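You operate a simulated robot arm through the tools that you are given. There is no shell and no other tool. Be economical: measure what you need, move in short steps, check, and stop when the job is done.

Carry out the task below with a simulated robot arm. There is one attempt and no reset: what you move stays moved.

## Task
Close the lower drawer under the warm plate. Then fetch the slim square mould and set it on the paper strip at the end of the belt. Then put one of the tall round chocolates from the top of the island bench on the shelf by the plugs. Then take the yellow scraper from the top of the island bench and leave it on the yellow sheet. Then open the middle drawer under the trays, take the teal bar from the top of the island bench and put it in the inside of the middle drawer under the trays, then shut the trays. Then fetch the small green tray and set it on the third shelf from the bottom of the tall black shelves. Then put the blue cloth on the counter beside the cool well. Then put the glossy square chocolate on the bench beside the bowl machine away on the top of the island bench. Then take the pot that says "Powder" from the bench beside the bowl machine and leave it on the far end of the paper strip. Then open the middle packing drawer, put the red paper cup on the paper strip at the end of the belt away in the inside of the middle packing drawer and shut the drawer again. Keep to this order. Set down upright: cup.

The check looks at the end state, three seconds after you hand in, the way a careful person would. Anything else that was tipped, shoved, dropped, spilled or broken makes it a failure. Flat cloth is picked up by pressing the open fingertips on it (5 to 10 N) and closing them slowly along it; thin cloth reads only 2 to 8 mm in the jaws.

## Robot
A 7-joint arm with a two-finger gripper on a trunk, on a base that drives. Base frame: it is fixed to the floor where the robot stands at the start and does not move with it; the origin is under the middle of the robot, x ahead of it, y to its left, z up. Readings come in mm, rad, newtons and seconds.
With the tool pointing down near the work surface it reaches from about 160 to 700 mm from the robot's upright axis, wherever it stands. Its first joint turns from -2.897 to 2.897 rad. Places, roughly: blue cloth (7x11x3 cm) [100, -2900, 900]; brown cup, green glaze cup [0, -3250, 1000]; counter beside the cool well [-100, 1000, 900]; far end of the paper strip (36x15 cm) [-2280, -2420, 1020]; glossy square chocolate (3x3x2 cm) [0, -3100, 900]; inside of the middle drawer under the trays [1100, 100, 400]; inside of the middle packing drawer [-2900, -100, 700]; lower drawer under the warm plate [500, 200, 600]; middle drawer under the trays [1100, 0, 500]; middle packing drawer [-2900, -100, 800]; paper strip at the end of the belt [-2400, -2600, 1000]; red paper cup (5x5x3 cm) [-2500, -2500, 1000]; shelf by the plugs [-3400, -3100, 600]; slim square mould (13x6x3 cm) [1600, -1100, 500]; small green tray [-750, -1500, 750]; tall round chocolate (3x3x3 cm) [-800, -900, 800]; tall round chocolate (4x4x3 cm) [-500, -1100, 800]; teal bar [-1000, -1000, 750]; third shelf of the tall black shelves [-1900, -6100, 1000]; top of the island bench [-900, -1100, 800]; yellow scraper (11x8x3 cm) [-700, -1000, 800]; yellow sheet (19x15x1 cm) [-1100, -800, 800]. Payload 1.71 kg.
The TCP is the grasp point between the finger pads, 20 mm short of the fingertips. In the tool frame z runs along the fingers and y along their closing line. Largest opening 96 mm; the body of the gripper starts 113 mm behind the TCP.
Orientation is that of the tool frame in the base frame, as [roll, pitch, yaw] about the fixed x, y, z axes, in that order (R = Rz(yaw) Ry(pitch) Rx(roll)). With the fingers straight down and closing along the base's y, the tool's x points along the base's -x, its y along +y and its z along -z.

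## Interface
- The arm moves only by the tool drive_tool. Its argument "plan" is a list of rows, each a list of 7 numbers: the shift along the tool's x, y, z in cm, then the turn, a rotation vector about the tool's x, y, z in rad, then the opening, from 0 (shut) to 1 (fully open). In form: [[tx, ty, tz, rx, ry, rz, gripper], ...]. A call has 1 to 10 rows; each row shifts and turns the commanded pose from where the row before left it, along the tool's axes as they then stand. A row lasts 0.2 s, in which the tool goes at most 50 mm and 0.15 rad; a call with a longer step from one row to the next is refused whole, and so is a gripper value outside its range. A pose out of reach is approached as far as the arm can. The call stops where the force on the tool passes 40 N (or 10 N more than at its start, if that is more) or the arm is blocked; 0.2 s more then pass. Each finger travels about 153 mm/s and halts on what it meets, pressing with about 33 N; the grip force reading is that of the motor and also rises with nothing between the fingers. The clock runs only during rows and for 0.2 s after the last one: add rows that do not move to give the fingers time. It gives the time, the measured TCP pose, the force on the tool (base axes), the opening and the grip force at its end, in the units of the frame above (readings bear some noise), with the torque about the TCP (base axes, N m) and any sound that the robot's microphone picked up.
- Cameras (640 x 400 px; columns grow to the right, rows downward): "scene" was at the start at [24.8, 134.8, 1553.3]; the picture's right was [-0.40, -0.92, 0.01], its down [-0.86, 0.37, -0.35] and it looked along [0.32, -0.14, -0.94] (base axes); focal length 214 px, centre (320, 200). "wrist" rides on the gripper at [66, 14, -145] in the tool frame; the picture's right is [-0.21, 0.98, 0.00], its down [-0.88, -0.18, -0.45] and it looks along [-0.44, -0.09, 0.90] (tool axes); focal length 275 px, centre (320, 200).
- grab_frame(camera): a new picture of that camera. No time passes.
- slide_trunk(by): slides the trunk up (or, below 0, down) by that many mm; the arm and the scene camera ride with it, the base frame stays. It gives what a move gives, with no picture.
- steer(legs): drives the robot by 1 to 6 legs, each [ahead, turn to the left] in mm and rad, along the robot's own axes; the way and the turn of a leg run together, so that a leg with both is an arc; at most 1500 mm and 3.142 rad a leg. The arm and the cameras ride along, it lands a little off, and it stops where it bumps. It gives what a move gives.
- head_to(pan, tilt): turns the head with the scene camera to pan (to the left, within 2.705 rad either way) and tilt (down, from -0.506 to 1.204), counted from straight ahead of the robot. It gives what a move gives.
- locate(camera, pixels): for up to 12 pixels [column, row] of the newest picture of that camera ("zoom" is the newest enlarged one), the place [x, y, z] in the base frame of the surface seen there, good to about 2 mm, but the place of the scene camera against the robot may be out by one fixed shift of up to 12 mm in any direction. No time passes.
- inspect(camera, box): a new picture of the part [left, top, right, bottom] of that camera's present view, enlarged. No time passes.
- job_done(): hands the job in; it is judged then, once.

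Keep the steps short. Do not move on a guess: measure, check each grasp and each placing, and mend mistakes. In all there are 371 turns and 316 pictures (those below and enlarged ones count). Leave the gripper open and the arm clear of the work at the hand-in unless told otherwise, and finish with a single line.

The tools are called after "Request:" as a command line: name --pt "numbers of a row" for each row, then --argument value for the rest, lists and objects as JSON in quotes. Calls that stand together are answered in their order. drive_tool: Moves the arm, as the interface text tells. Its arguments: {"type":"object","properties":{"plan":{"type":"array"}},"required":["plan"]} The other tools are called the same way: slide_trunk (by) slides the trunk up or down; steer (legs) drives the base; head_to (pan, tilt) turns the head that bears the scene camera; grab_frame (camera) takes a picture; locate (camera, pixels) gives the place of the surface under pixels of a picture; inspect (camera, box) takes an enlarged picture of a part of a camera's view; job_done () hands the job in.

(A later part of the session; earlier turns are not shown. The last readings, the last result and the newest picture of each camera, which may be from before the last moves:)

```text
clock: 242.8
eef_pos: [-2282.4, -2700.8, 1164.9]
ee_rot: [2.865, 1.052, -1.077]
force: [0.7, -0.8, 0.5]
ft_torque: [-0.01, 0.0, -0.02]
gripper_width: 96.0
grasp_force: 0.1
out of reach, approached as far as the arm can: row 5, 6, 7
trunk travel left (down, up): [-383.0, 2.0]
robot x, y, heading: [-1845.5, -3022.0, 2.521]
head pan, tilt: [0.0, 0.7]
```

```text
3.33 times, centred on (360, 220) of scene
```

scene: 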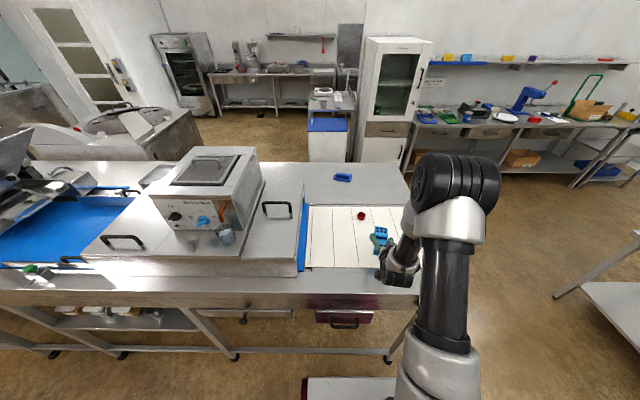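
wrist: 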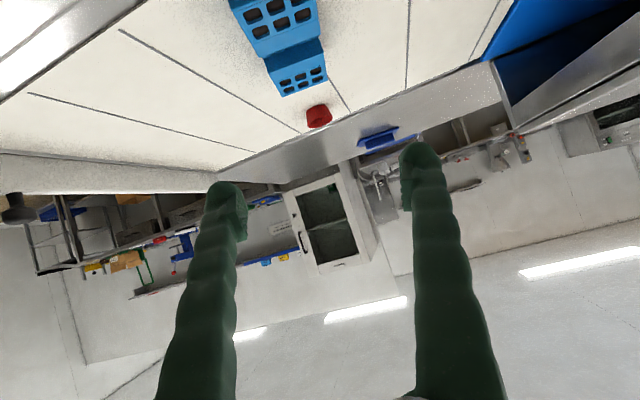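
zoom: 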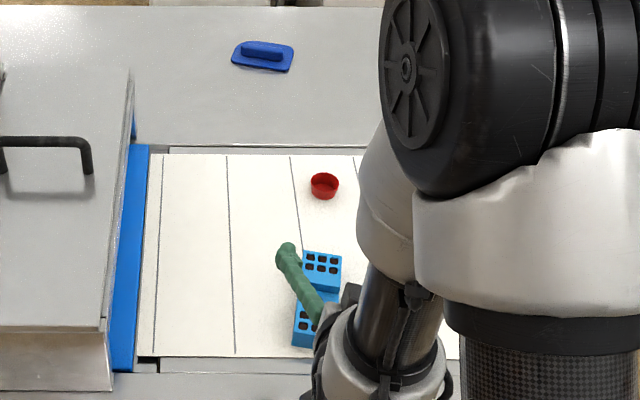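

The mould rests flat on the strip; the cup is untouched. I right the tool, then drive back toward the island's right end for a chocolate.

Request:
drive_tool --pt "0 0 0 0 0.12 0 1" --pt "0 0 0 0.02 0.12 -0.01 1" --pt "0 0 0 0.02 0.12 -0.01 1" --pt "0 0 0 0.02 0.12 -0.01 1" --pt "0 0 0 0.02 0.12 0 1" --pt "0 0 0 0 0.12 0 1" --pt "0 0 0 0 0.12 0 1" --pt "0 0 0 0 0.12 0 1" --pt "0 0 0 0 0.08 0 1" --pt "0 0 0 0 0 0 1"

Request:
steer --legs '[[-600, 0], [0, -1.582], [1500, 0], [845, 0], [0, 1.571]]'

Request:
head_to --pan 0.0 --tilt 0.8

Request:
grab_frame --camera "scene"

```text
clock: 245.0
eef_pos: [-2276.9, -2703.9, 1161.8]
ee_rot: [3.092, 0.011, -0.867]
force: [-0.4, -0.5, -0.1]
ft_torque: [-0.01, -0.01, -0.03]
gripper_width: 96.2
grasp_force: 0.1
trunk travel left (down, up): [-383.0, 2.0]
robot x, y, heading: [-1847.7, -3025.2, 2.521]
head pan, tilt: [0.0, 0.7]
```

```text
clock: 269.6
eef_pos: [-399.2, -1142.6, 1161.9]
ee_rot: [3.091, 0.013, -0.892]
force: [-0.4, -0.4, 1.0]
ft_torque: [-0.04, 0.02, -0.01]
gripper_width: 95.9
grasp_force: 0.0
trunk travel left (down, up): [-383.0, 2.0]
robot x, y, heading: [24.7, -1468.8, 2.495]
head pan, tilt: [0.0, 0.7]
```

```text
clock: 270.3
eef_pos: [-383.4, -1153.7, 1169.9]
ee_rot: [3.086, 0.03, -0.89]
force: [-0.2, 0.0, 0.4]
ft_torque: [0.02, 0.04, -0.01]
gripper_width: 95.9
grasp_force: 0.0
trunk travel left (down, up): [-383.0, 2.0]
robot x, y, heading: [21.8, -1469.6, 2.494]
head pan, tilt: [0.0, 0.799]
```

```text
207 pictures are left
```

scene: 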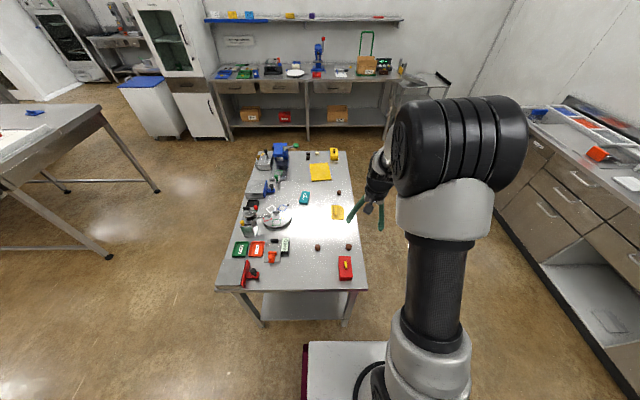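

Facing the island's end. Zoom on its top.

Request:
inspect --camera "scene" --box '[205, 140, 385, 300]'

Request:
locate --camera "zoom" --pixels '[[408, 382], [505, 378], [460, 250], [470, 175], [395, 54], [418, 50], [410, 110], [350, 205], [490, 330], [120, 385], [180, 385], [280, 380]]'

```text
2.50 times, centred on (295, 220) of scene
```

zoom: 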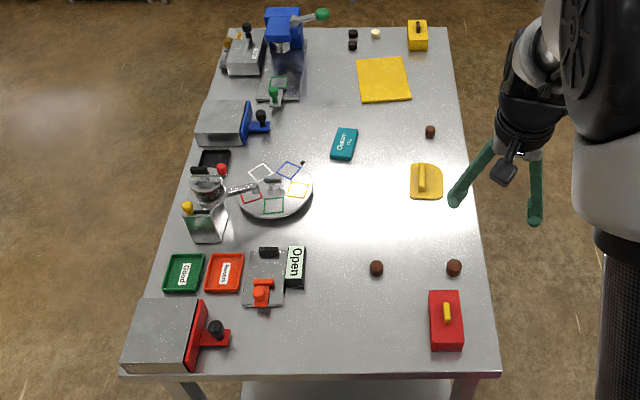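

```text
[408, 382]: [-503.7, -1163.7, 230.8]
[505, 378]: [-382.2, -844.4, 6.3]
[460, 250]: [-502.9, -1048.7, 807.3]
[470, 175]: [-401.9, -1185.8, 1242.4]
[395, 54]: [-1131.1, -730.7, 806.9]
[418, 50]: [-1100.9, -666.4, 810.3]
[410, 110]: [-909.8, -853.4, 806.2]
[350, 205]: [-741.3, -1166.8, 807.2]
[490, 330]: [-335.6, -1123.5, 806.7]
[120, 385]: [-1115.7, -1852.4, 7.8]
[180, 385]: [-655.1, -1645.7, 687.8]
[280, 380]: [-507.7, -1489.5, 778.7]
```

Request:
locate --camera "zoom" --pixels '[[377, 264], [377, 273], [454, 264], [430, 129], [430, 135], [420, 195], [344, 143], [383, 80], [182, 272], [223, 272], [405, 268], [448, 335]]'

Request:
inspect --camera "scene" --box '[300, 180, 370, 290]'

```text
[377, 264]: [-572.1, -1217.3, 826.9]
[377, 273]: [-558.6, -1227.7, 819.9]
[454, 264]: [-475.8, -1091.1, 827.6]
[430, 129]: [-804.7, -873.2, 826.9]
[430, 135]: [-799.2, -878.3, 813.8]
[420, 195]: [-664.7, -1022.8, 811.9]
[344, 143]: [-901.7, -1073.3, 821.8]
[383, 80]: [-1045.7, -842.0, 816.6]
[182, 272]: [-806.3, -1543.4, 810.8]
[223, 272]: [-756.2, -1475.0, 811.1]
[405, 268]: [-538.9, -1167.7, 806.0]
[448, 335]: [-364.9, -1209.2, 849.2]
```

```text
3.64 times, centred on (335, 235) of scene
```

zoom: 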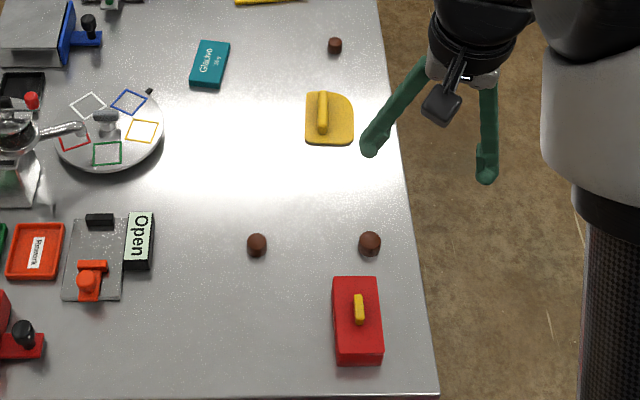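

The chocolate at [-476,-1091] matches the listed 4×4 cm one. I lower the trunk, square up the tool, and move over it.

Request:
slide_trunk --by -160

Request:
drive_tool --pt "-1.5 0 0 0.028 0.015 -0.12 0.7" --pt "-1.5 0 0 0.027 0.015 -0.12 0.7" --pt "-2 0.2 1 0 0 0 0.7" --pt "-2 0.2 2 0 0 0 0.7" --pt "-2 0.2 3 0 0 0 0.7" --pt "-2 0 3 0 0 0 0.7" --pt "0 0 2 0 0 0 0.7" --pt "0 0 0 0 0 0 0.7"

Request:
grab_frame --camera "wrist"

```text
clock: 272.1
eef_pos: [-384.8, -1153.1, 1009.5]
ee_rot: [3.084, 0.027, -0.894]
force: [-0.4, -0.8, -0.8]
ft_torque: [0.03, -0.02, -0.02]
gripper_width: 96.3
grasp_force: 0.1
trunk travel left (down, up): [-223.0, 162.0]
robot x, y, heading: [23.8, -1473.2, 2.5]
head pan, tilt: [0.0, 0.799]
```

```text
clock: 273.9
eef_pos: [-473.4, -1086.5, 898.6]
ee_rot: [-3.138, 0.003, -0.651]
force: [-0.1, -0.2, 0.0]
ft_torque: [0.03, 0.02, 0.05]
gripper_width: 67.3
grasp_force: 0.0
trunk travel left (down, up): [-223.0, 162.0]
robot x, y, heading: [21.3, -1469.5, 2.493]
head pan, tilt: [0.0, 0.799]
```

```text
204 pictures are left
```

wrist: 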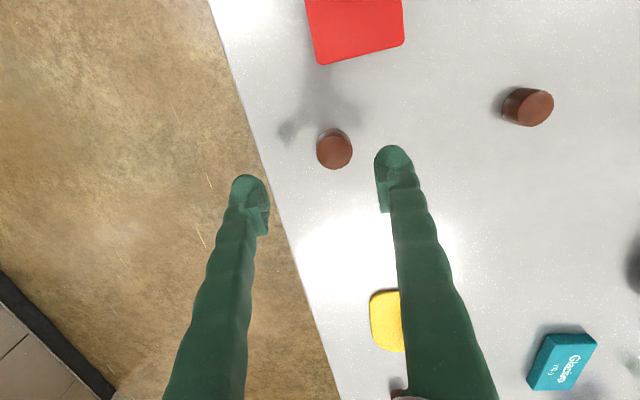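

Request:
locate --camera "wrist" --pixels '[[334, 148], [318, 150], [350, 150], [334, 132], [334, 166], [254, 185], [392, 160], [530, 105]]'

Request:
inspect --camera "wrist" --box '[280, 70, 580, 200]'

```text
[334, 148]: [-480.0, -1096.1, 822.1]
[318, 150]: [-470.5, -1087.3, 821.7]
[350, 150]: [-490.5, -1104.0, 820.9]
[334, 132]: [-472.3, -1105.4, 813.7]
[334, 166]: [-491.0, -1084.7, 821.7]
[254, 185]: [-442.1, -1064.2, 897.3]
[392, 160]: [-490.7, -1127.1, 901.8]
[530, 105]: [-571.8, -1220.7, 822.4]
```

```text
2.13 times, centred on (430, 135) of wrist
```

zoom: 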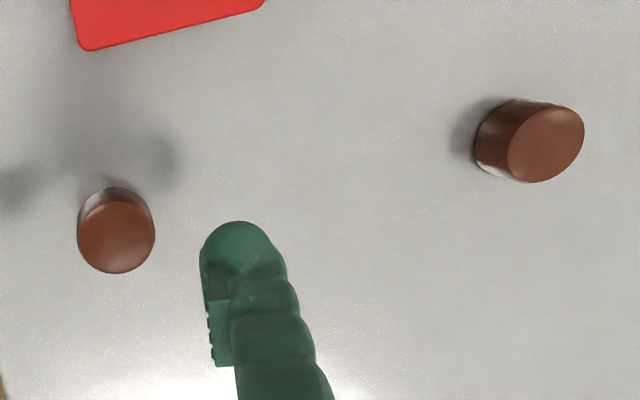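

It's a flat-topped cylinder, centre ≈[-480.5,-1095.5], top 822. I shift 12 mm and descend to TCP z≈824.

Request:
drive_tool --pt "0 1.17 0 0 0 0 0.7" --pt "0 0 2.5 0 0 0 0.7" --pt "0 0 2.5 0 0 0 0.7" --pt "0 0 1.8 0 0 0 0.7" --pt "0 0 0.5 0 0 0 0.7" --pt "0 0 0 0 0 0 0.7"

Request:
grab_frame --camera "wrist"

```text
clock: 275.3
eef_pos: [-478.0, -1094.6, 827.9]
ee_rot: [-3.137, 0.003, -0.651]
force: [-0.5, 0.2, 0.4]
ft_torque: [0.05, 0.0, 0.03]
gripper_width: 67.4
grasp_force: 0.0
trunk travel left (down, up): [-223.0, 162.0]
robot x, y, heading: [24.5, -1468.0, 2.495]
head pan, tilt: [0.0, 0.799]
```

```text
202 pictures are left
```

wrist: 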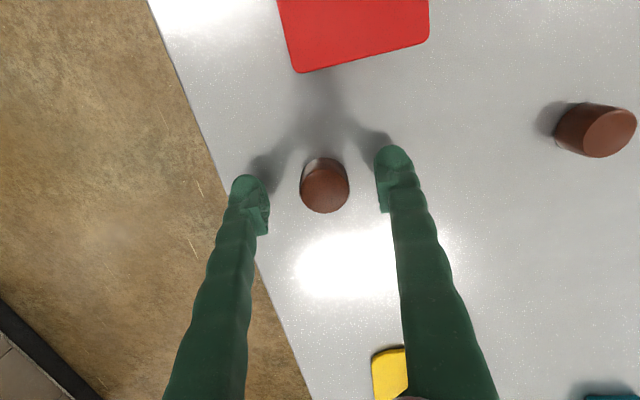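

Centred. Down 4 mm and close.

Request:
drive_tool --pt "0 0 0.4 0 0 0 0.7" --pt "0 0 0 0 0 0 0.5" --pt "0 0 0 0 0 0 0.35" --pt "0 0 0 0 0 0 0.2" --pt "0 0 0 0 0 0 0.15" --pt "0 0 0 0 0 0 0.15" --pt "0 0 -2.5 0 0 0 0.15" --pt "0 0 -2.5 0 0 0 0.15" --pt "0 0 0 0 0 0 0.15"

Request:
grab_frame --camera "wrist"

```text
clock: 277.3
eef_pos: [-479.4, -1095.7, 872.2]
ee_rot: [-3.139, 0.002, -0.651]
force: [-0.8, 0.3, -0.1]
ft_torque: [0.04, 0.02, 0.0]
gripper_width: 27.8
grasp_force: 33.2
trunk travel left (down, up): [-223.0, 162.0]
robot x, y, heading: [22.8, -1470.0, 2.496]
head pan, tilt: [0.0, 0.799]
```

```text
201 pictures are left
```

wrist: 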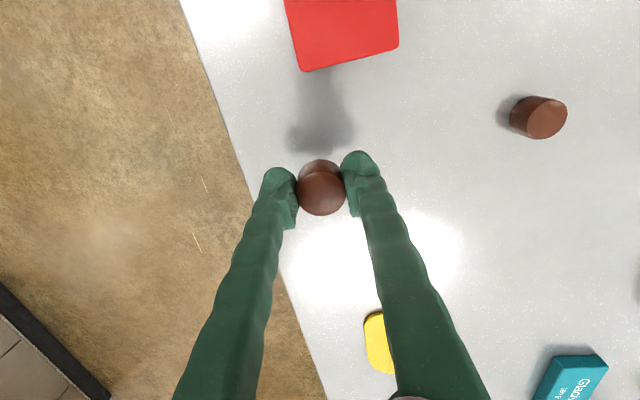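

Chocolate held (27.8 mm). I rise, then drive round between island and belt toward the far side to find the plug shelf.

Request:
drive_tool --pt "2 0 -4 0 0 0 0.15" --pt "2 0 -4 0 0 0 0.15" --pt "2 0 -4 0 0 0 0.15" --pt "2 0 -4 0 0 0 0.15" --pt "2 0 -4 0 0 0 0.15" --pt "0 0 0 0 0 0 0.15"

Request:
steer --legs '[[0, 1.587], [1250, 0], [0, -1.571], [1500, 0], [900, 0]]'

Request:
head_to --pan 1.0 --tilt 0.4

Request:
grab_frame --camera "scene"

```text
clock: 278.7
eef_pos: [-397.7, -1157.8, 1075.2]
ee_rot: [-3.137, 0.002, -0.651]
force: [-0.3, 0.0, -0.4]
ft_torque: [-0.01, -0.04, 0.02]
gripper_width: 27.6
grasp_force: 33.2
trunk travel left (down, up): [-223.0, 162.0]
robot x, y, heading: [22.6, -1467.2, 2.498]
head pan, tilt: [0.0, 0.799]
```

```text
clock: 306.7
eef_pos: [-3063.9, -747.7, 1074.1]
ee_rot: [-3.138, 0.006, -0.643]
force: [0.5, 0.2, 0.4]
ft_torque: [-0.01, 0.0, -0.01]
gripper_width: 27.7
grasp_force: 33.7
trunk travel left (down, up): [-223.0, 162.0]
robot x, y, heading: [-2638.8, -1055.0, 2.503]
head pan, tilt: [0.0, 0.799]
```

```text
clock: 308.0
eef_pos: [-3050.2, -757.7, 1082.7]
ee_rot: [-3.137, 0.017, -0.645]
force: [-0.4, -0.4, -0.2]
ft_torque: [-0.01, 0.0, -0.02]
gripper_width: 28.3
grasp_force: 32.9
trunk travel left (down, up): [-223.0, 162.0]
robot x, y, heading: [-2639.8, -1056.5, 2.499]
head pan, tilt: [1.0, 0.4]
```

```text
200 pictures are left
```

scene: 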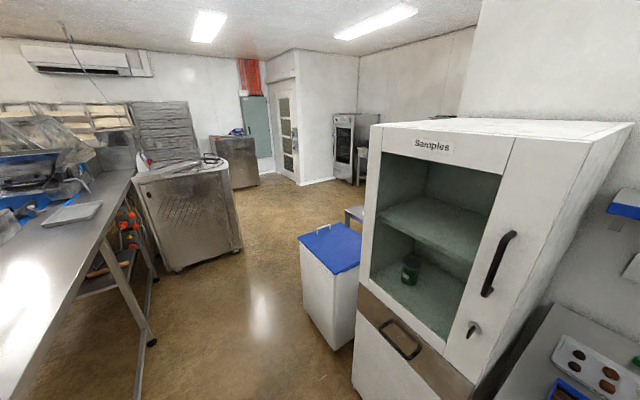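

I see plugs and a small shelf under the belt table at (120,255). Zoom.

Request:
inspect --camera "scene" --box '[60, 170, 200, 300]'

Request:
locate --camera "zoom" --pixels '[[180, 270], [250, 265], [290, 250], [220, 285], [270, 130], [330, 160], [180, 230], [300, 270], [150, 300], [345, 380]]'

```text
3.08 times, centred on (130, 235) of scene
```

zoom: 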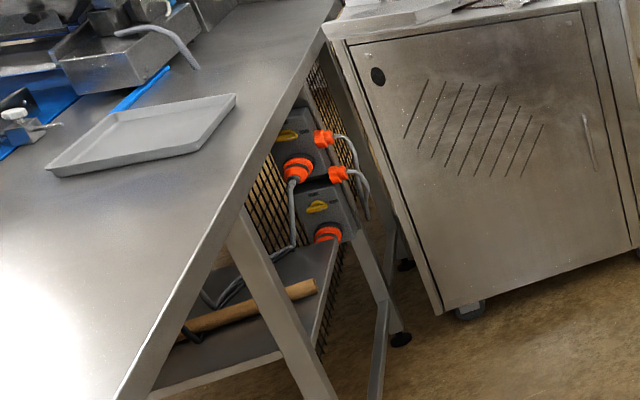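

```text
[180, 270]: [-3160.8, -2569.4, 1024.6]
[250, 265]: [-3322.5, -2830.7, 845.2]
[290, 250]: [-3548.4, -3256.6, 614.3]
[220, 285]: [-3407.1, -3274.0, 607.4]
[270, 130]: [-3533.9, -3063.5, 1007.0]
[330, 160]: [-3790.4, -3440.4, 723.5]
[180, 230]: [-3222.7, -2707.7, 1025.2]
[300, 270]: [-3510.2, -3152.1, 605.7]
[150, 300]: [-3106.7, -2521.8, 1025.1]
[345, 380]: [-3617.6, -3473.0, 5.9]
```

The shelf (z≈601) is under the table on this side, with a rolling pin on it. I measure the cabinet opposite, to see whether the robot fits.

Request:
locate --camera "zoom" --pixels '[[435, 308], [635, 240], [340, 45], [590, 10], [405, 340], [385, 390], [240, 305], [190, 330], [310, 290], [270, 350], [200, 380], [280, 260]]'

Request:
locate --camera "scene" --pixels '[[165, 270], [240, 250], [335, 345], [305, 310], [200, 270]]'

```text
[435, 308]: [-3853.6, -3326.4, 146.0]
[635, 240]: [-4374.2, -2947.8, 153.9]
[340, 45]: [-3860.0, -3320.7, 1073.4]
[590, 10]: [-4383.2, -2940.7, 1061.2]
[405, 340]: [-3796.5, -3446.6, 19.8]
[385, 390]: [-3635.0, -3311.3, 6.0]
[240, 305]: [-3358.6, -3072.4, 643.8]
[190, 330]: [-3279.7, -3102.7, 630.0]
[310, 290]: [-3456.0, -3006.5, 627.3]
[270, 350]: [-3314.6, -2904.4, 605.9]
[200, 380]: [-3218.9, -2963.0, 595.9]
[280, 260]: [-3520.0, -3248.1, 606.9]
```

```text
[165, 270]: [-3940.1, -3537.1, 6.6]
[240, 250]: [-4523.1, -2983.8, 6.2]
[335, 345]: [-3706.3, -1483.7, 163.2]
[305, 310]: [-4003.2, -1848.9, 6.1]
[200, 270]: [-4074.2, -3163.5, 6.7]
```

The robot fits: lane u≈-1500, cabinet front at v≈-4964. I drive down and look at the shelf before turning in.

Request:
steer --legs '[[0, 1.571], [1500, 0], [480, 0], [0, 1.571]]'

Request:
head_to --pan 0.0 --tilt 0.75

Request:
grab_frame --camera "scene"

```text
clock: 327.6
eef_pos: [-3409.1, -2929.1, 1082.7]
ee_rot: [-3.139, 0.019, 2.492]
force: [0.3, -0.2, 0.6]
ft_torque: [0.02, 0.03, 0.0]
gripper_width: 28.3
grasp_force: 33.4
trunk travel left (down, up): [-223.0, 162.0]
robot x, y, heading: [-3817.8, -2636.1, -0.649]
head pan, tilt: [1.0, 0.4]
```

```text
clock: 328.8
eef_pos: [-3423.1, -2919.8, 1089.1]
ee_rot: [-3.136, 0.033, 2.493]
force: [-0.3, -0.1, -0.8]
ft_torque: [0.05, 0.02, -0.02]
gripper_width: 28.2
grasp_force: 32.4
trunk travel left (down, up): [-223.0, 162.0]
robot x, y, heading: [-3823.1, -2635.4, -0.643]
head pan, tilt: [0.0, 0.75]
```

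```text
198 pictures are left
```

scene: 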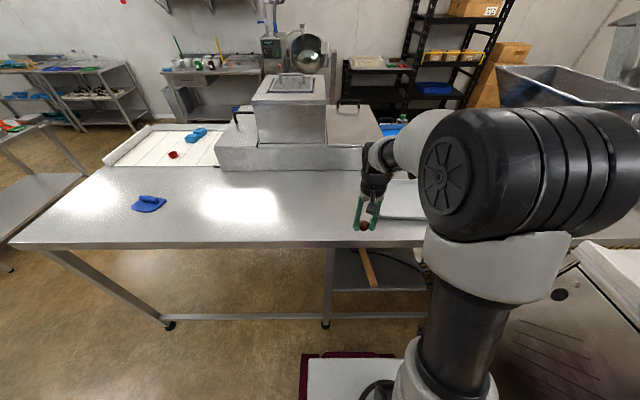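

I see the shelf with the rolling pin under the table at (380,270). Zoom.

Request:
inspect --camera "scene" --box '[310, 230, 440, 330]'

Request:
locate --camera "zoom" --pixels '[[125, 285], [550, 285], [200, 240], [150, 180], [320, 270], [290, 120], [400, 250], [300, 270], [100, 120], [130, 250], [450, 220], [220, 180]]'

```text
4.00 times, centred on (375, 280) of scene
```

zoom: 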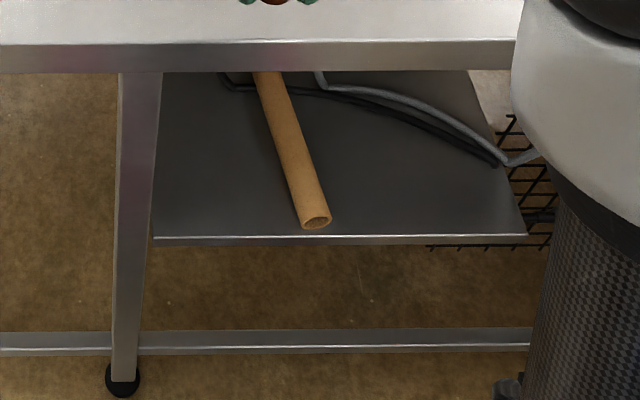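

```text
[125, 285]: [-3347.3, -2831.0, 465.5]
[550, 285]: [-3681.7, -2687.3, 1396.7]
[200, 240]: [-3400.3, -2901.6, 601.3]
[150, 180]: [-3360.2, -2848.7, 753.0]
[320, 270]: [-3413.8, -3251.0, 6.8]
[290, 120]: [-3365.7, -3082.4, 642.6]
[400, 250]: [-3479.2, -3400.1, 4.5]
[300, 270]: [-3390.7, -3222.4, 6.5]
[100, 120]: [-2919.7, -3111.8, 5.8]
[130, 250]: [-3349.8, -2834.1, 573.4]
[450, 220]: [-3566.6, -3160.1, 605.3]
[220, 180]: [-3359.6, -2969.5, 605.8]
```

The free area right of the pin suits. I back off 100 mm, lower the trunk, and place the tool in front of the shelf.

Request:
locate --camera "zoom" --pixels '[[400, 190], [420, 170], [380, 150], [480, 180], [315, 225], [325, 100], [450, 140]]'

Request:
steer --legs '[[-110, 0]]'

Request:
slide_trunk --by -215

Request:
drive_tool --pt "0 -2.3 2.5 0 0 0 0.15" --pt "0 -2.3 2.5 0 0 0 0.15" --pt "0 -2.3 2.5 0 0 0 0.15" --pt "0 -2.3 2.5 0 0 0 0.15" --pt "0 -2.3 2.5 0 0 0 0.15" --pt "0 -2.3 2.5 0 0 0 0.15" --pt "0 -2.3 2.5 0 0 0 0.15" --pt "0 0 0 0 0 0 0.15"

```text
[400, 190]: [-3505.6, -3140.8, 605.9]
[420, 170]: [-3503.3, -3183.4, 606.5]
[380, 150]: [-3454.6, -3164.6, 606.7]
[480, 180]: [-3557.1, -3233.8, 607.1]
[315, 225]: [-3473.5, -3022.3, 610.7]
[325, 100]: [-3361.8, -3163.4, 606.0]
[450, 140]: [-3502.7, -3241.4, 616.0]
```

```text
clock: 330.1
eef_pos: [-3507.7, -2854.5, 1088.5]
ee_rot: [-3.139, 0.031, 2.491]
force: [-0.4, 0.5, -0.1]
ft_torque: [-0.03, -0.01, -0.02]
gripper_width: 28.1
grasp_force: 32.9
trunk travel left (down, up): [-223.0, 162.0]
robot x, y, heading: [-3914.0, -2566.8, -0.644]
head pan, tilt: [0.0, 0.75]
```

```text
clock: 332.4
eef_pos: [-3511.5, -2852.7, 874.9]
ee_rot: [-3.137, 0.034, 2.492]
force: [0.2, -0.3, -0.8]
ft_torque: [0.03, -0.01, -0.02]
gripper_width: 28.3
grasp_force: 33.6
trunk travel left (down, up): [-8.0, 377.0]
robot x, y, heading: [-3910.2, -2566.7, -0.642]
head pan, tilt: [0.0, 0.75]
```

```text
clock: 334.2
eef_pos: [-3605.5, -2987.5, 699.4]
ee_rot: [-3.139, 0.035, 2.493]
force: [0.3, 0.0, -0.8]
ft_torque: [0.03, -0.05, 0.02]
gripper_width: 28.3
grasp_force: 32.8
trunk travel left (down, up): [-8.0, 377.0]
robot x, y, heading: [-3912.6, -2564.8, -0.648]
head pan, tilt: [0.0, 0.75]
```

I'll use only a slight tilt (0.4) so the chocolate settles flat when released. First check the table lip's underside height.

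Request:
grab_frame --camera "scene"

Request:
locate --camera "scene" --pixels '[[300, 232], [300, 236], [300, 240], [300, 244], [300, 248], [300, 228]]'

Request:
drive_tool --pt "0 -1.2 0 0 -0.13 0 0.15" --pt "0 -1.2 0 0 -0.13 0 0.15" --pt "0 -1.3 0 0 -0.1 0 0.15" --pt "0 0 0 0 0 0 0.15"

Request:
grab_frame --camera "wrist"

```text
196 pictures are left
```

scene: 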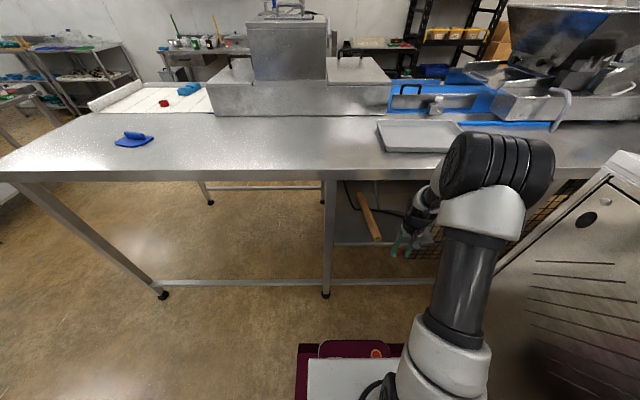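

```text
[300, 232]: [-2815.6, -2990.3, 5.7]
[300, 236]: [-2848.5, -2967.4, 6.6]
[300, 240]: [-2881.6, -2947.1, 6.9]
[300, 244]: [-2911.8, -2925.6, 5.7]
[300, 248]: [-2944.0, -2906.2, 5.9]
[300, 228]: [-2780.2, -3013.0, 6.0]
```

```text
clock: 335.2
eef_pos: [-3626.1, -3015.4, 700.7]
ee_rot: [-3.137, 0.395, 2.495]
force: [-0.1, -0.3, -0.6]
ft_torque: [0.01, -0.04, 0.02]
gripper_width: 28.2
grasp_force: 32.7
trunk travel left (down, up): [-8.0, 377.0]
robot x, y, heading: [-3913.0, -2562.1, -0.646]
head pan, tilt: [0.0, 0.75]
```

```text
195 pictures are left
```

wrist: 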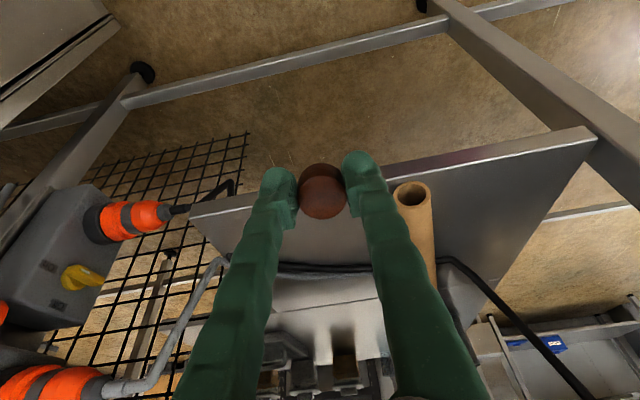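

Request:
locate --camera "wrist" --pixels '[[310, 235], [250, 215], [360, 250], [320, 190], [205, 215], [470, 200], [320, 260], [400, 230], [330, 168]]'

Request:
locate --camera "scene" --pixels '[[300, 168], [300, 172], [300, 176], [300, 180], [300, 184]]'

```text
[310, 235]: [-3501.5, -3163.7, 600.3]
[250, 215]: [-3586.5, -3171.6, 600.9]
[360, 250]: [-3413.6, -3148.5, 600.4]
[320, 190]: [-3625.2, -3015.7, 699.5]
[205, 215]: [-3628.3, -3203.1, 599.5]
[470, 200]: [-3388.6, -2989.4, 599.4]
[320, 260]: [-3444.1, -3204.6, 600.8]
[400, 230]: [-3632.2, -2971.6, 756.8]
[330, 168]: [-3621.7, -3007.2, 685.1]
```

```text
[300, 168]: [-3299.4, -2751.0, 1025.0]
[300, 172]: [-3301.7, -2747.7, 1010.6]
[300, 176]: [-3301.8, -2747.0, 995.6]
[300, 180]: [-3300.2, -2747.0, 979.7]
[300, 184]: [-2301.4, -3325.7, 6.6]
```

Shelf z 600, lip underside about 968, so there is room. Move forward 180 and down in steps.

Request:
drive_tool --pt "-3.01 0 2.13 0 0 0 0.15" --pt "-3.01 0 2.13 0 0 0 0.15" --pt "-3.01 0 2.13 0 0 0 0.15" --pt "-3.01 0 2.13 0 0 0 0.15" --pt "-3.01 0 2.13 0 0 0 0.15" --pt "0.46 0 1.11 0 0 0 0.15" --pt "0 0 0 0 0 0 0.15"

Request:
grab_frame --camera "wrist"

```text
clock: 336.8
eef_pos: [-3481.1, -3124.1, 649.5]
ee_rot: [-3.138, 0.393, 2.496]
force: [0.0, -0.1, -0.3]
ft_torque: [0.0, 0.03, 0.01]
gripper_width: 28.3
grasp_force: 32.9
trunk travel left (down, up): [-8.0, 377.0]
robot x, y, heading: [-3914.7, -2567.4, -0.645]
head pan, tilt: [0.0, 0.75]
```

```text
194 pictures are left
```

wrist: 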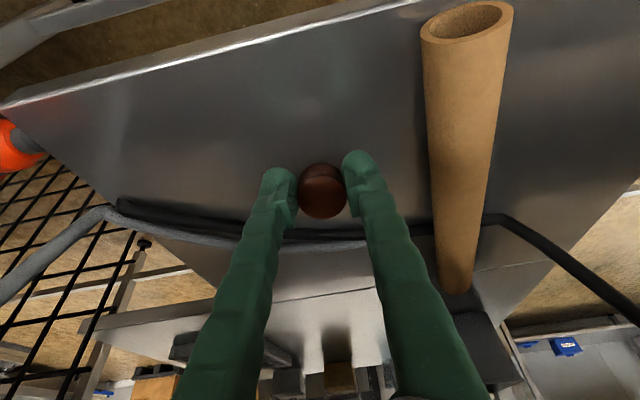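

Well placed on the free patch. Lower slowly to contact.

Request:
drive_tool --pt "0.19 0 0.46 0 0 0 0.15" --pt "0.19 0 0.46 0 0 0 0.15" --pt "0.19 0 0.46 0 0 0 0.15" --pt "0.12 0 0.28 0 0 0 0.15" --pt "0.12 0 0.28 0 0 0 0.15" --pt "0.08 0 0.18 0 0 0 0.15" --pt "0 0 0 0 0 0 0.15"

```text
clock: 338.4
eef_pos: [-3482.0, -3123.0, 625.3]
ee_rot: [-3.136, 0.394, 2.495]
force: [-0.3, -1.0, 5.4]
ft_torque: [-0.03, 0.02, -0.02]
gripper_width: 28.1
grasp_force: 33.4
trunk travel left (down, up): [-8.0, 377.0]
robot x, y, heading: [-3909.7, -2565.7, -0.648]
head pan, tilt: [0.0, 0.75]
```

Light contact at 5 N. Release slowly and look.

Request:
drive_tool --pt "0 0 0 0 0 0 0.29" --pt "0 0 0 0 0 0 0.32" --pt "0 0 0 0 0 0 0.36" --pt "0 0 0 0 0 0 0.45" --pt "0 0 0 0 0 0 0.55" --pt "0 0 0 0 0 0 0.55"

Request:
grab_frame --camera "wrist"

```text
clock: 339.8
eef_pos: [-3483.1, -3123.2, 623.9]
ee_rot: [-3.138, 0.391, 2.496]
force: [-0.6, 0.0, -0.4]
ft_torque: [-0.01, -0.04, -0.02]
gripper_width: 52.9
grasp_force: 0.2
trunk travel left (down, up): [-8.0, 377.0]
robot x, y, heading: [-3911.2, -2566.4, -0.644]
head pan, tilt: [0.0, 0.75]
```

```text
193 pictures are left
```

wrist: 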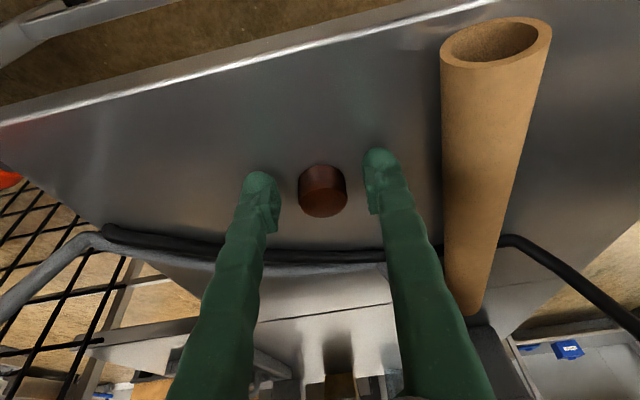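

It stands flat. Withdraw up and back, then right the tool.

Request:
drive_tool --pt "-0.77 0 -1.85 0 0 0 0.6" --pt "-0.77 0 -1.85 0 0 0 0.7" --pt "3.69 0 -1.54 0 0 0 0.7" --pt "3.69 0 -1.54 0 0 0 0.7" --pt "3.69 0 -1.54 0 0 0 0.7" --pt "3.69 0 -1.54 0 0 0 0.7" --pt "2.5 0 -1.1 0 0.13 0 0.7" --pt "0 0 0 0 0.13 0 0.7" --pt "0 0 0 0 0.13 0 0.7" --pt "0 0 0 0 0 0 0.7"

Request:
grab_frame --camera "wrist"

```text
clock: 342.0
eef_pos: [-3632.9, -3011.5, 666.0]
ee_rot: [-3.135, 0.001, 2.493]
force: [-0.6, 0.5, -0.9]
ft_torque: [0.0, 0.05, 0.0]
gripper_width: 67.2
grasp_force: 0.1
trunk travel left (down, up): [-8.0, 377.0]
robot x, y, heading: [-3912.2, -2566.4, -0.644]
head pan, tilt: [0.0, 0.75]
```

```text
192 pictures are left
```

wrist: 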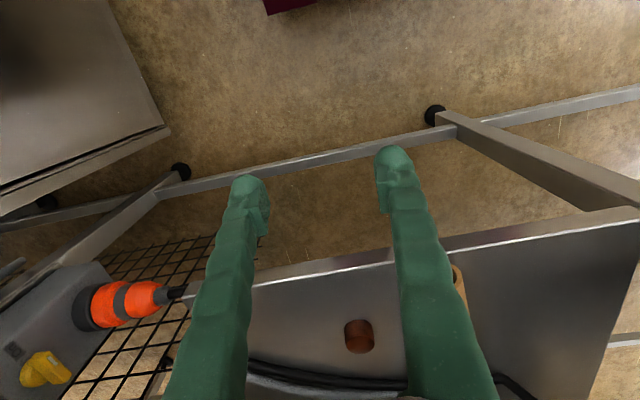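

Chocolate done. Raise up, then drive back to the island's counter-side for the scraper.

Request:
slide_trunk --by 330

Request:
drive_tool --pt "0 2.5 -3 0 0 0 0.8" --pt "0 2.5 -3 0 0 0 0.8" --pt "0 2.5 -3 0 0 0 0.8" --pt "0 2.5 -3 0 0 0 0.8" --pt "0 2.5 -3 0 0 0 0.8" --pt "0 2.5 0 0 0 0 0.8" --pt "0 0 0 0 0 0 0.8"

Request:
steer --legs '[[115, 0], [0, 1.575], [1500, 0], [1500, 0], [700, 0]]'

```text
clock: 345.2
eef_pos: [-3631.6, -3011.4, 995.7]
ee_rot: [-3.139, 0.006, 2.493]
force: [0.3, 0.4, 0.2]
ft_torque: [0.03, -0.04, -0.04]
gripper_width: 67.1
grasp_force: 0.0
trunk travel left (down, up): [-338.0, 47.0]
robot x, y, heading: [-3910.9, -2565.5, -0.649]
head pan, tilt: [0.0, 0.75]
```

```text
clock: 346.8
eef_pos: [-3542.6, -2889.9, 1148.3]
ee_rot: [-3.137, 0.004, 2.493]
force: [-0.2, 0.0, -0.4]
ft_torque: [-0.02, 0.01, -0.03]
gripper_width: 76.9
grasp_force: 0.0
trunk travel left (down, up): [-338.0, 47.0]
robot x, y, heading: [-3911.4, -2566.1, -0.645]
head pan, tilt: [0.0, 0.75]
```

```text
clock: 371.3
eef_pos: [-1270.5, 660.3, 1146.7]
ee_rot: [-3.138, 0.002, -2.229]
force: [0.6, -0.1, 0.2]
ft_torque: [-0.01, 0.0, -0.02]
gripper_width: 77.0
grasp_force: 0.1
trunk travel left (down, up): [-338.0, 47.0]
robot x, y, heading: [-1598.0, 290.6, 0.914]
head pan, tilt: [0.0, 0.75]
```

Request:
steer --legs '[[110, 0], [0, -1.549], [1340, 0], [0, -1.571]]'

Request:
head_to --pan 0.0 --tilt 0.95

Request:
grab_frame --camera "scene"

```text
clock: 388.7
eef_pos: [-811.8, -830.3, 1154.0]
ee_rot: [-3.137, 0.018, 0.847]
force: [0.0, 0.0, -0.5]
ft_torque: [0.01, 0.05, 0.02]
gripper_width: 76.7
grasp_force: 0.0
trunk travel left (down, up): [-338.0, 47.0]
robot x, y, heading: [-468.2, -502.5, -2.288]
head pan, tilt: [0.0, 0.75]
```

```text
clock: 389.4
eef_pos: [-798.7, -816.4, 1162.0]
ee_rot: [-3.135, 0.035, 0.847]
force: [0.6, -0.6, 0.2]
ft_torque: [-0.04, 0.06, 0.03]
gripper_width: 76.6
grasp_force: 0.1
trunk travel left (down, up): [-338.0, 47.0]
robot x, y, heading: [-466.2, -504.1, -2.286]
head pan, tilt: [0.0, 0.949]
```

```text
191 pictures are left
```

scene: 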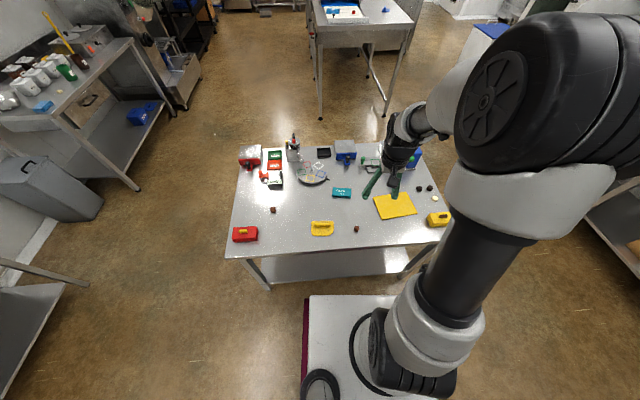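

Scraper at (322,228), sheet at (397,205). Zoom and measure.

Request:
inspect --camera "scene" --box '[290, 170, 450, 260]'

Request:
locate --camera "zoom" --pixels '[[90, 235], [185, 230], [90, 265], [165, 265], [130, 225], [130, 240], [345, 120], [480, 100], [380, 195], [520, 175], [430, 150], [300, 105]]'

```text
4.00 times, centred on (370, 215) of scene
```

zoom: 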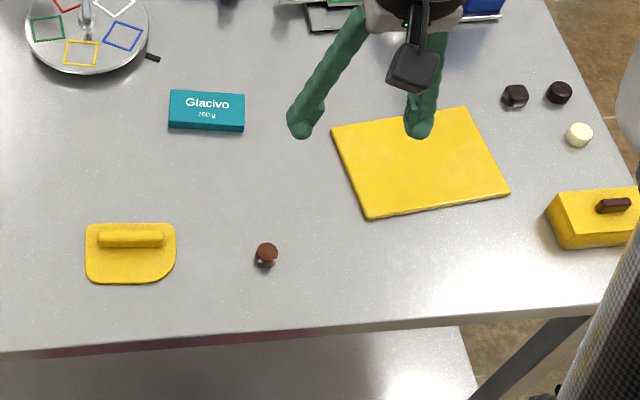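

```text
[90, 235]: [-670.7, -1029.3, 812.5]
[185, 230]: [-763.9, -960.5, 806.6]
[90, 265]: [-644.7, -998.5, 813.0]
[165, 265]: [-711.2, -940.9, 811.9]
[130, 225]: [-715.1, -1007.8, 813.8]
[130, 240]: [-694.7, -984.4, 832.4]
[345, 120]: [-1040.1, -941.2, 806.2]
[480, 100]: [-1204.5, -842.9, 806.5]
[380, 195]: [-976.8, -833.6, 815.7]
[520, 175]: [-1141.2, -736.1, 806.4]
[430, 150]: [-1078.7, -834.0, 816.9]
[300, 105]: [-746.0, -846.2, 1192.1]
```

The scraper has a raised bar across it. I lower the trunk and move over it, then turn the tool 90° to grip across the bar.

Request:
slide_trunk --by -150

Request:
drive_tool --pt "-1 3.2 0 0 0.017 -0.15 0.8" --pt "-1 3.2 0 0 0.017 -0.15 0.8" --pt "0 0 0 0 0 -0.15 0.8" --pt "0 0 0 0 0 -0.15 0.8" --pt "0 0 0 0 0 -0.15 0.8" --pt "0 0 0 0 0 -0.15 0.8" --pt "0 0 0 0 0 -0.15 0.8" --pt "0 0 0 0 0 -0.15 0.8" --pt "0 0 0 0 0 -0.15 0.8" --pt "0 0 0 0 0 -0.15 0.8"

Request:
grab_frame --camera "wrist"

```text
clock: 391.2
eef_pos: [-798.8, -817.4, 1010.6]
ee_rot: [-3.137, 0.034, 0.849]
force: [0.2, -0.4, 0.0]
ft_torque: [0.0, -0.01, -0.01]
gripper_width: 76.9
grasp_force: 0.1
trunk travel left (down, up): [-188.0, 197.0]
robot x, y, heading: [-466.3, -502.9, -2.287]
head pan, tilt: [0.0, 0.949]
```

```text
clock: 393.4
eef_pos: [-760.5, -872.4, 1010.5]
ee_rot: [-3.141, -0.01, 2.351]
force: [0.0, 0.4, 1.0]
ft_torque: [0.01, 0.02, 0.0]
gripper_width: 76.7
grasp_force: 0.0
trunk travel left (down, up): [-188.0, 197.0]
robot x, y, heading: [-471.1, -505.4, -2.288]
head pan, tilt: [0.0, 0.949]
```

```text
189 pictures are left
```

wrist: 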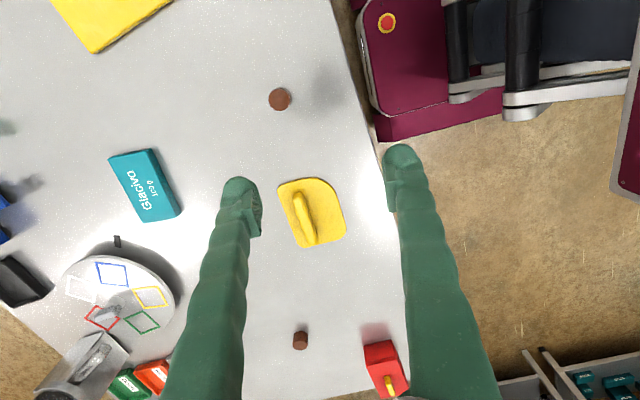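

Request:
locate --camera "wrist" --pixels '[[298, 196], [311, 240], [304, 217], [298, 218], [312, 217], [325, 200], [250, 205], [395, 180]]'

```text
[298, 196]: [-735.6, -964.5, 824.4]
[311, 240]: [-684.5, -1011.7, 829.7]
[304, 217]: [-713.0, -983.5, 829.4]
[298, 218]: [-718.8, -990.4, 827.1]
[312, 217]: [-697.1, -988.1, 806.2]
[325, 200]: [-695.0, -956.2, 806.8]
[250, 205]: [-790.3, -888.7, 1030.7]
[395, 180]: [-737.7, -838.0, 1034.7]
```

Bar centre ≈[-711,-987], top 829, plate 806. I move over it and down to z≈870.

Request:
drive_tool --pt "-2.9 -1.14 2 0 0 -0.045 0.6" --pt "-2.9 -1.14 3 0 0 0 0.6" --pt "-2.9 -1.14 3 0 0 0 0.6" --pt "-2.9 -1.14 3 0 0 0 0.6" --pt "0 0 3 0 0 0 0.6" --pt "0 0 0 0 0 0 0.6"

Request:
grab_frame --camera "wrist"

Request:
locate --camera "wrist" --pixels '[[320, 170], [320, 200], [330, 190], [310, 190], [320, 150]]'

```text
clock: 394.8
eef_pos: [-709.2, -984.9, 868.2]
ee_rot: [3.14, -0.009, 2.391]
force: [0.7, 0.7, 0.1]
ft_torque: [-0.01, -0.02, 0.01]
gripper_width: 57.4
grasp_force: 0.1
trunk travel left (down, up): [-188.0, 197.0]
robot x, y, heading: [-469.5, -504.2, -2.291]
head pan, tilt: [0.0, 0.949]
```

```text
188 pictures are left
```

wrist: 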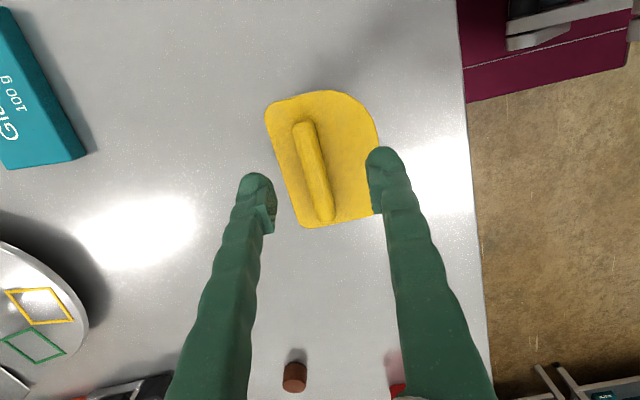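

```text
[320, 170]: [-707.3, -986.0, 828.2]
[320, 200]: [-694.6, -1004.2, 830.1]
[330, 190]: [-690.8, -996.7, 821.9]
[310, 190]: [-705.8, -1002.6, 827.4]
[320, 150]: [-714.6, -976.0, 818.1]
```

Request:
locate --camera "wrist" --pixels '[[305, 128], [326, 214], [316, 170], [307, 172], [325, 168], [256, 185], [385, 160]]'

```text
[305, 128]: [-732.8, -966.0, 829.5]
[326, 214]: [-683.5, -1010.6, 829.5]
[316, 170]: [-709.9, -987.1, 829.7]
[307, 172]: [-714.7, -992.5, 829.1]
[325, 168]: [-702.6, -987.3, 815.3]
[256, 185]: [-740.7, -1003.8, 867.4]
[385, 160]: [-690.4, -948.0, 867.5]
```

Aligned. Descend to z≈831 and close on the bar, then lift.

Request:
drive_tool --pt "0 -0.3 2 0 0 0 0.6" --pt "0 0 1.2 0 0 0 0.6" --pt "0 0 0.5 0 0 0 0.6" --pt "0 0 0 0 0 0 0.45" --pt "0 0 0 0 0 0 0.3" --pt "0 0 0 0 0 0 0.1" --pt "0 0 0 0 0 0 0" --pt "0 0 0 0 0 0 0"

Request:
drive_tool --pt "0 0 -2 0 0 0 0" --pt "0 0 -3 0 0 0 0" --pt "0 0 0 0 0 0 0"

Request:
grab_frame --camera "wrist"

```text
clock: 396.6
eef_pos: [-711.1, -986.9, 832.7]
ee_rot: [3.141, -0.009, 2.393]
force: [0.7, 1.4, -0.7]
ft_torque: [-0.03, 0.04, 0.01]
gripper_width: 14.7
grasp_force: 33.3
trunk travel left (down, up): [-188.0, 197.0]
robot x, y, heading: [-465.4, -502.2, -2.288]
head pan, tilt: [0.0, 0.949]
```

```text
clock: 397.4
eef_pos: [-709.9, -986.4, 882.1]
ee_rot: [3.14, -0.008, 2.394]
force: [0.0, 0.2, -0.2]
ft_torque: [-0.02, 0.02, 0.01]
gripper_width: 14.8
grasp_force: 32.7
trunk travel left (down, up): [-188.0, 197.0]
robot x, y, heading: [-467.6, -504.2, -2.288]
head pan, tilt: [0.0, 0.949]
```

```text
187 pictures are left
```

wrist: 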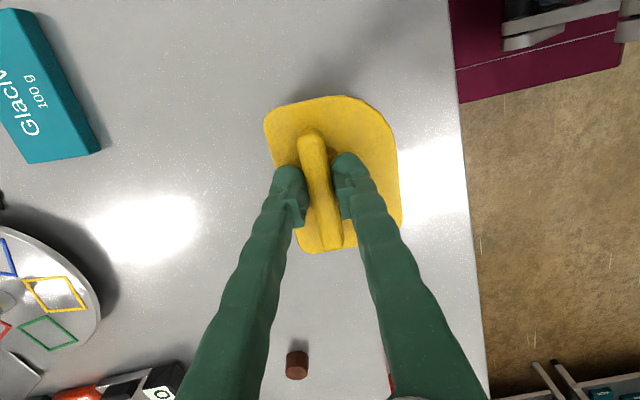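

Scraper lifted. I carry it toward the sheet at z≈930.

Request:
drive_tool --pt "0 0 -4 0 0 0 0" --pt "3.6 -1.26 0 0 0 0 0" --pt "3.6 -1.26 0 0 0 0 0" --pt "3.6 -1.26 0 0 0 0 0" --pt "3.6 -1.26 0 0 0 0 0" --pt "3.6 -1.26 0 0 0 0 0" --pt "3.6 -1.26 0 0 0 0 0" --pt "3.6 -1.26 0 0 0 0 0" --pt "3.6 -1.26 0 0 0 0 0" --pt "0 0 0 0 0 0 0"

Request:
grab_frame --camera "wrist"

```text
clock: 399.6
eef_pos: [-988.2, -866.6, 925.8]
ee_rot: [3.141, -0.01, 2.391]
force: [-0.4, -0.1, -1.1]
ft_torque: [0.02, -0.01, -0.03]
gripper_width: 14.7
grasp_force: 33.1
trunk travel left (down, up): [-188.0, 197.0]
robot x, y, heading: [-464.9, -504.4, -2.294]
head pan, tilt: [0.0, 0.949]
```

```text
186 pictures are left
```

wrist: 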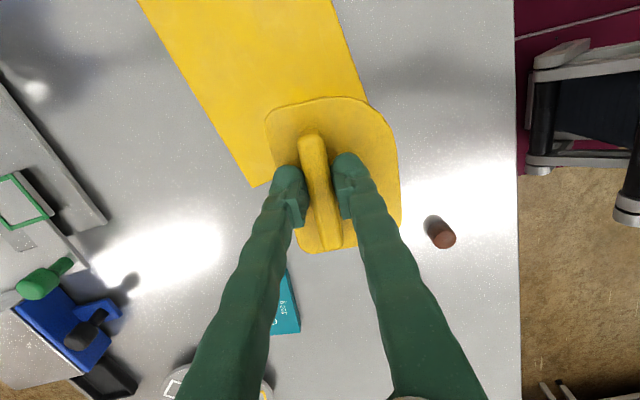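

Request:
locate --camera "wrist" --pixels '[[254, 184], [362, 96], [335, 10], [150, 12], [200, 100], [245, 60]]'

```text
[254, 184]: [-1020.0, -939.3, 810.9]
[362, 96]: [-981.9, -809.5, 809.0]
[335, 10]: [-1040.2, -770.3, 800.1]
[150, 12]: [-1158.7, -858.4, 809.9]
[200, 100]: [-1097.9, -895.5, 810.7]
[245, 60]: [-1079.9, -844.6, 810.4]
```

Sheet centre ≈[-1067,-833]. I move 70 mm more to [-1055,-840] and lower.

Request:
drive_tool --pt "2.3 -0.9 0 0 0 0 0" --pt "2.3 -0.9 0 0 0 0 0" --pt "2.1 -0.9 0 0 0 0 0" --pt "0 0 3 0 0 0 0" --pt "0 0 2 0 0 0 0" --pt "0 0 1 0 0 0 0" --pt "0 0 0 0 0 0 0"

Request:
grab_frame --camera "wrist"

```text
clock: 401.2
eef_pos: [-1057.4, -839.1, 864.9]
ee_rot: [-3.141, -0.01, 2.394]
force: [0.2, -0.5, 0.1]
ft_torque: [-0.04, 0.05, 0.0]
gripper_width: 14.7
grasp_force: 32.9
trunk travel left (down, up): [-188.0, 197.0]
robot x, y, heading: [-468.7, -501.7, -2.292]
head pan, tilt: [0.0, 0.949]
```

```text
185 pictures are left
```

wrist: 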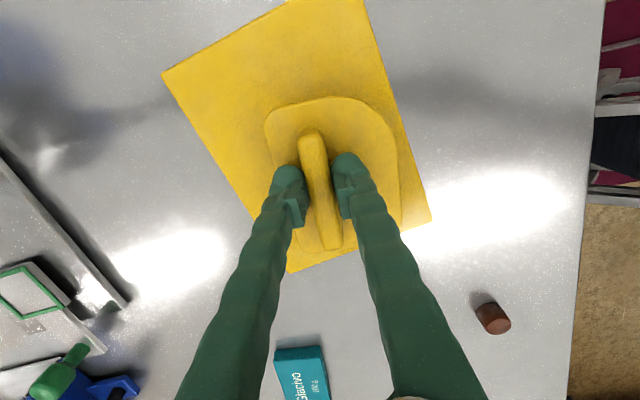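

Over the sheet. Lower the last 22 mm to contact and release.

Request:
drive_tool --pt "0.5 0 1 0 0 0 0" --pt "0 0 0.7 0 0 0 0" --pt "0 0 0.3 0 0 0 0" --pt "0 0 0.2 0 0 0 0" --pt "0 0 0.2 0 0 0 0" --pt "0 0 0 0 0 0 0"

```text
clock: 402.6
eef_pos: [-1062.5, -834.2, 842.2]
ee_rot: [-3.141, -0.008, 2.393]
force: [0.2, 0.4, -0.8]
ft_torque: [0.02, 0.01, -0.01]
gripper_width: 14.5
grasp_force: 32.5
trunk travel left (down, up): [-188.0, 197.0]
robot x, y, heading: [-468.6, -498.9, -2.29]
head pan, tilt: [0.0, 0.949]
```

Request:
drive_tool --pt "0 0 0.2 0 0 0 0" --pt "0 0 0.2 0 0 0 0" --pt "0 0 0 0 0 0 0"

```text
clock: 403.4
eef_pos: [-1063.3, -835.5, 842.5]
ee_rot: [-3.136, -0.01, 2.392]
force: [2.4, 1.8, 26.1]
ft_torque: [-0.25, -0.4, 0.03]
gripper_width: 14.4
grasp_force: 33.1
trunk travel left (down, up): [-188.0, 197.0]
robot x, y, heading: [-467.6, -499.8, -2.287]
head pan, tilt: [0.0, 0.949]
```

Contact (26 N). Open and rise.

Request:
drive_tool --pt "0 0 -0.2 0 0 0 0.2" --pt "0 0 0 0 0 0 0.4" --pt "0 0 0 0 0 0 0.6" --pt "0 0 0 0 0 0 0.6" --pt "0 0 -3 0 0 0 0.6" --pt "0 0 -4 0 0 0 0.6" --pt "0 0 -4 0 0 0 0.6" --pt "0 0 0 0 0 0 0.6"

Request:
grab_frame --camera "wrist"

```text
clock: 405.2
eef_pos: [-1063.4, -837.1, 949.9]
ee_rot: [-3.141, -0.009, 2.392]
force: [-0.2, 0.9, -0.1]
ft_torque: [-0.03, 0.0, -0.03]
gripper_width: 57.9
grasp_force: 0.0
trunk travel left (down, up): [-188.0, 197.0]
robot x, y, heading: [-465.4, -507.4, -2.289]
head pan, tilt: [0.0, 0.949]
```

```text
184 pictures are left
```

wrist: 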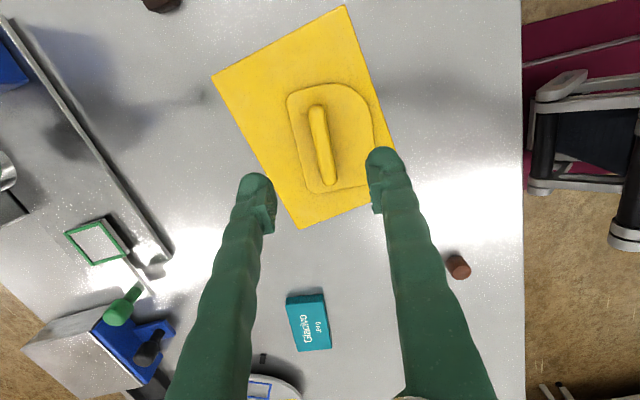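

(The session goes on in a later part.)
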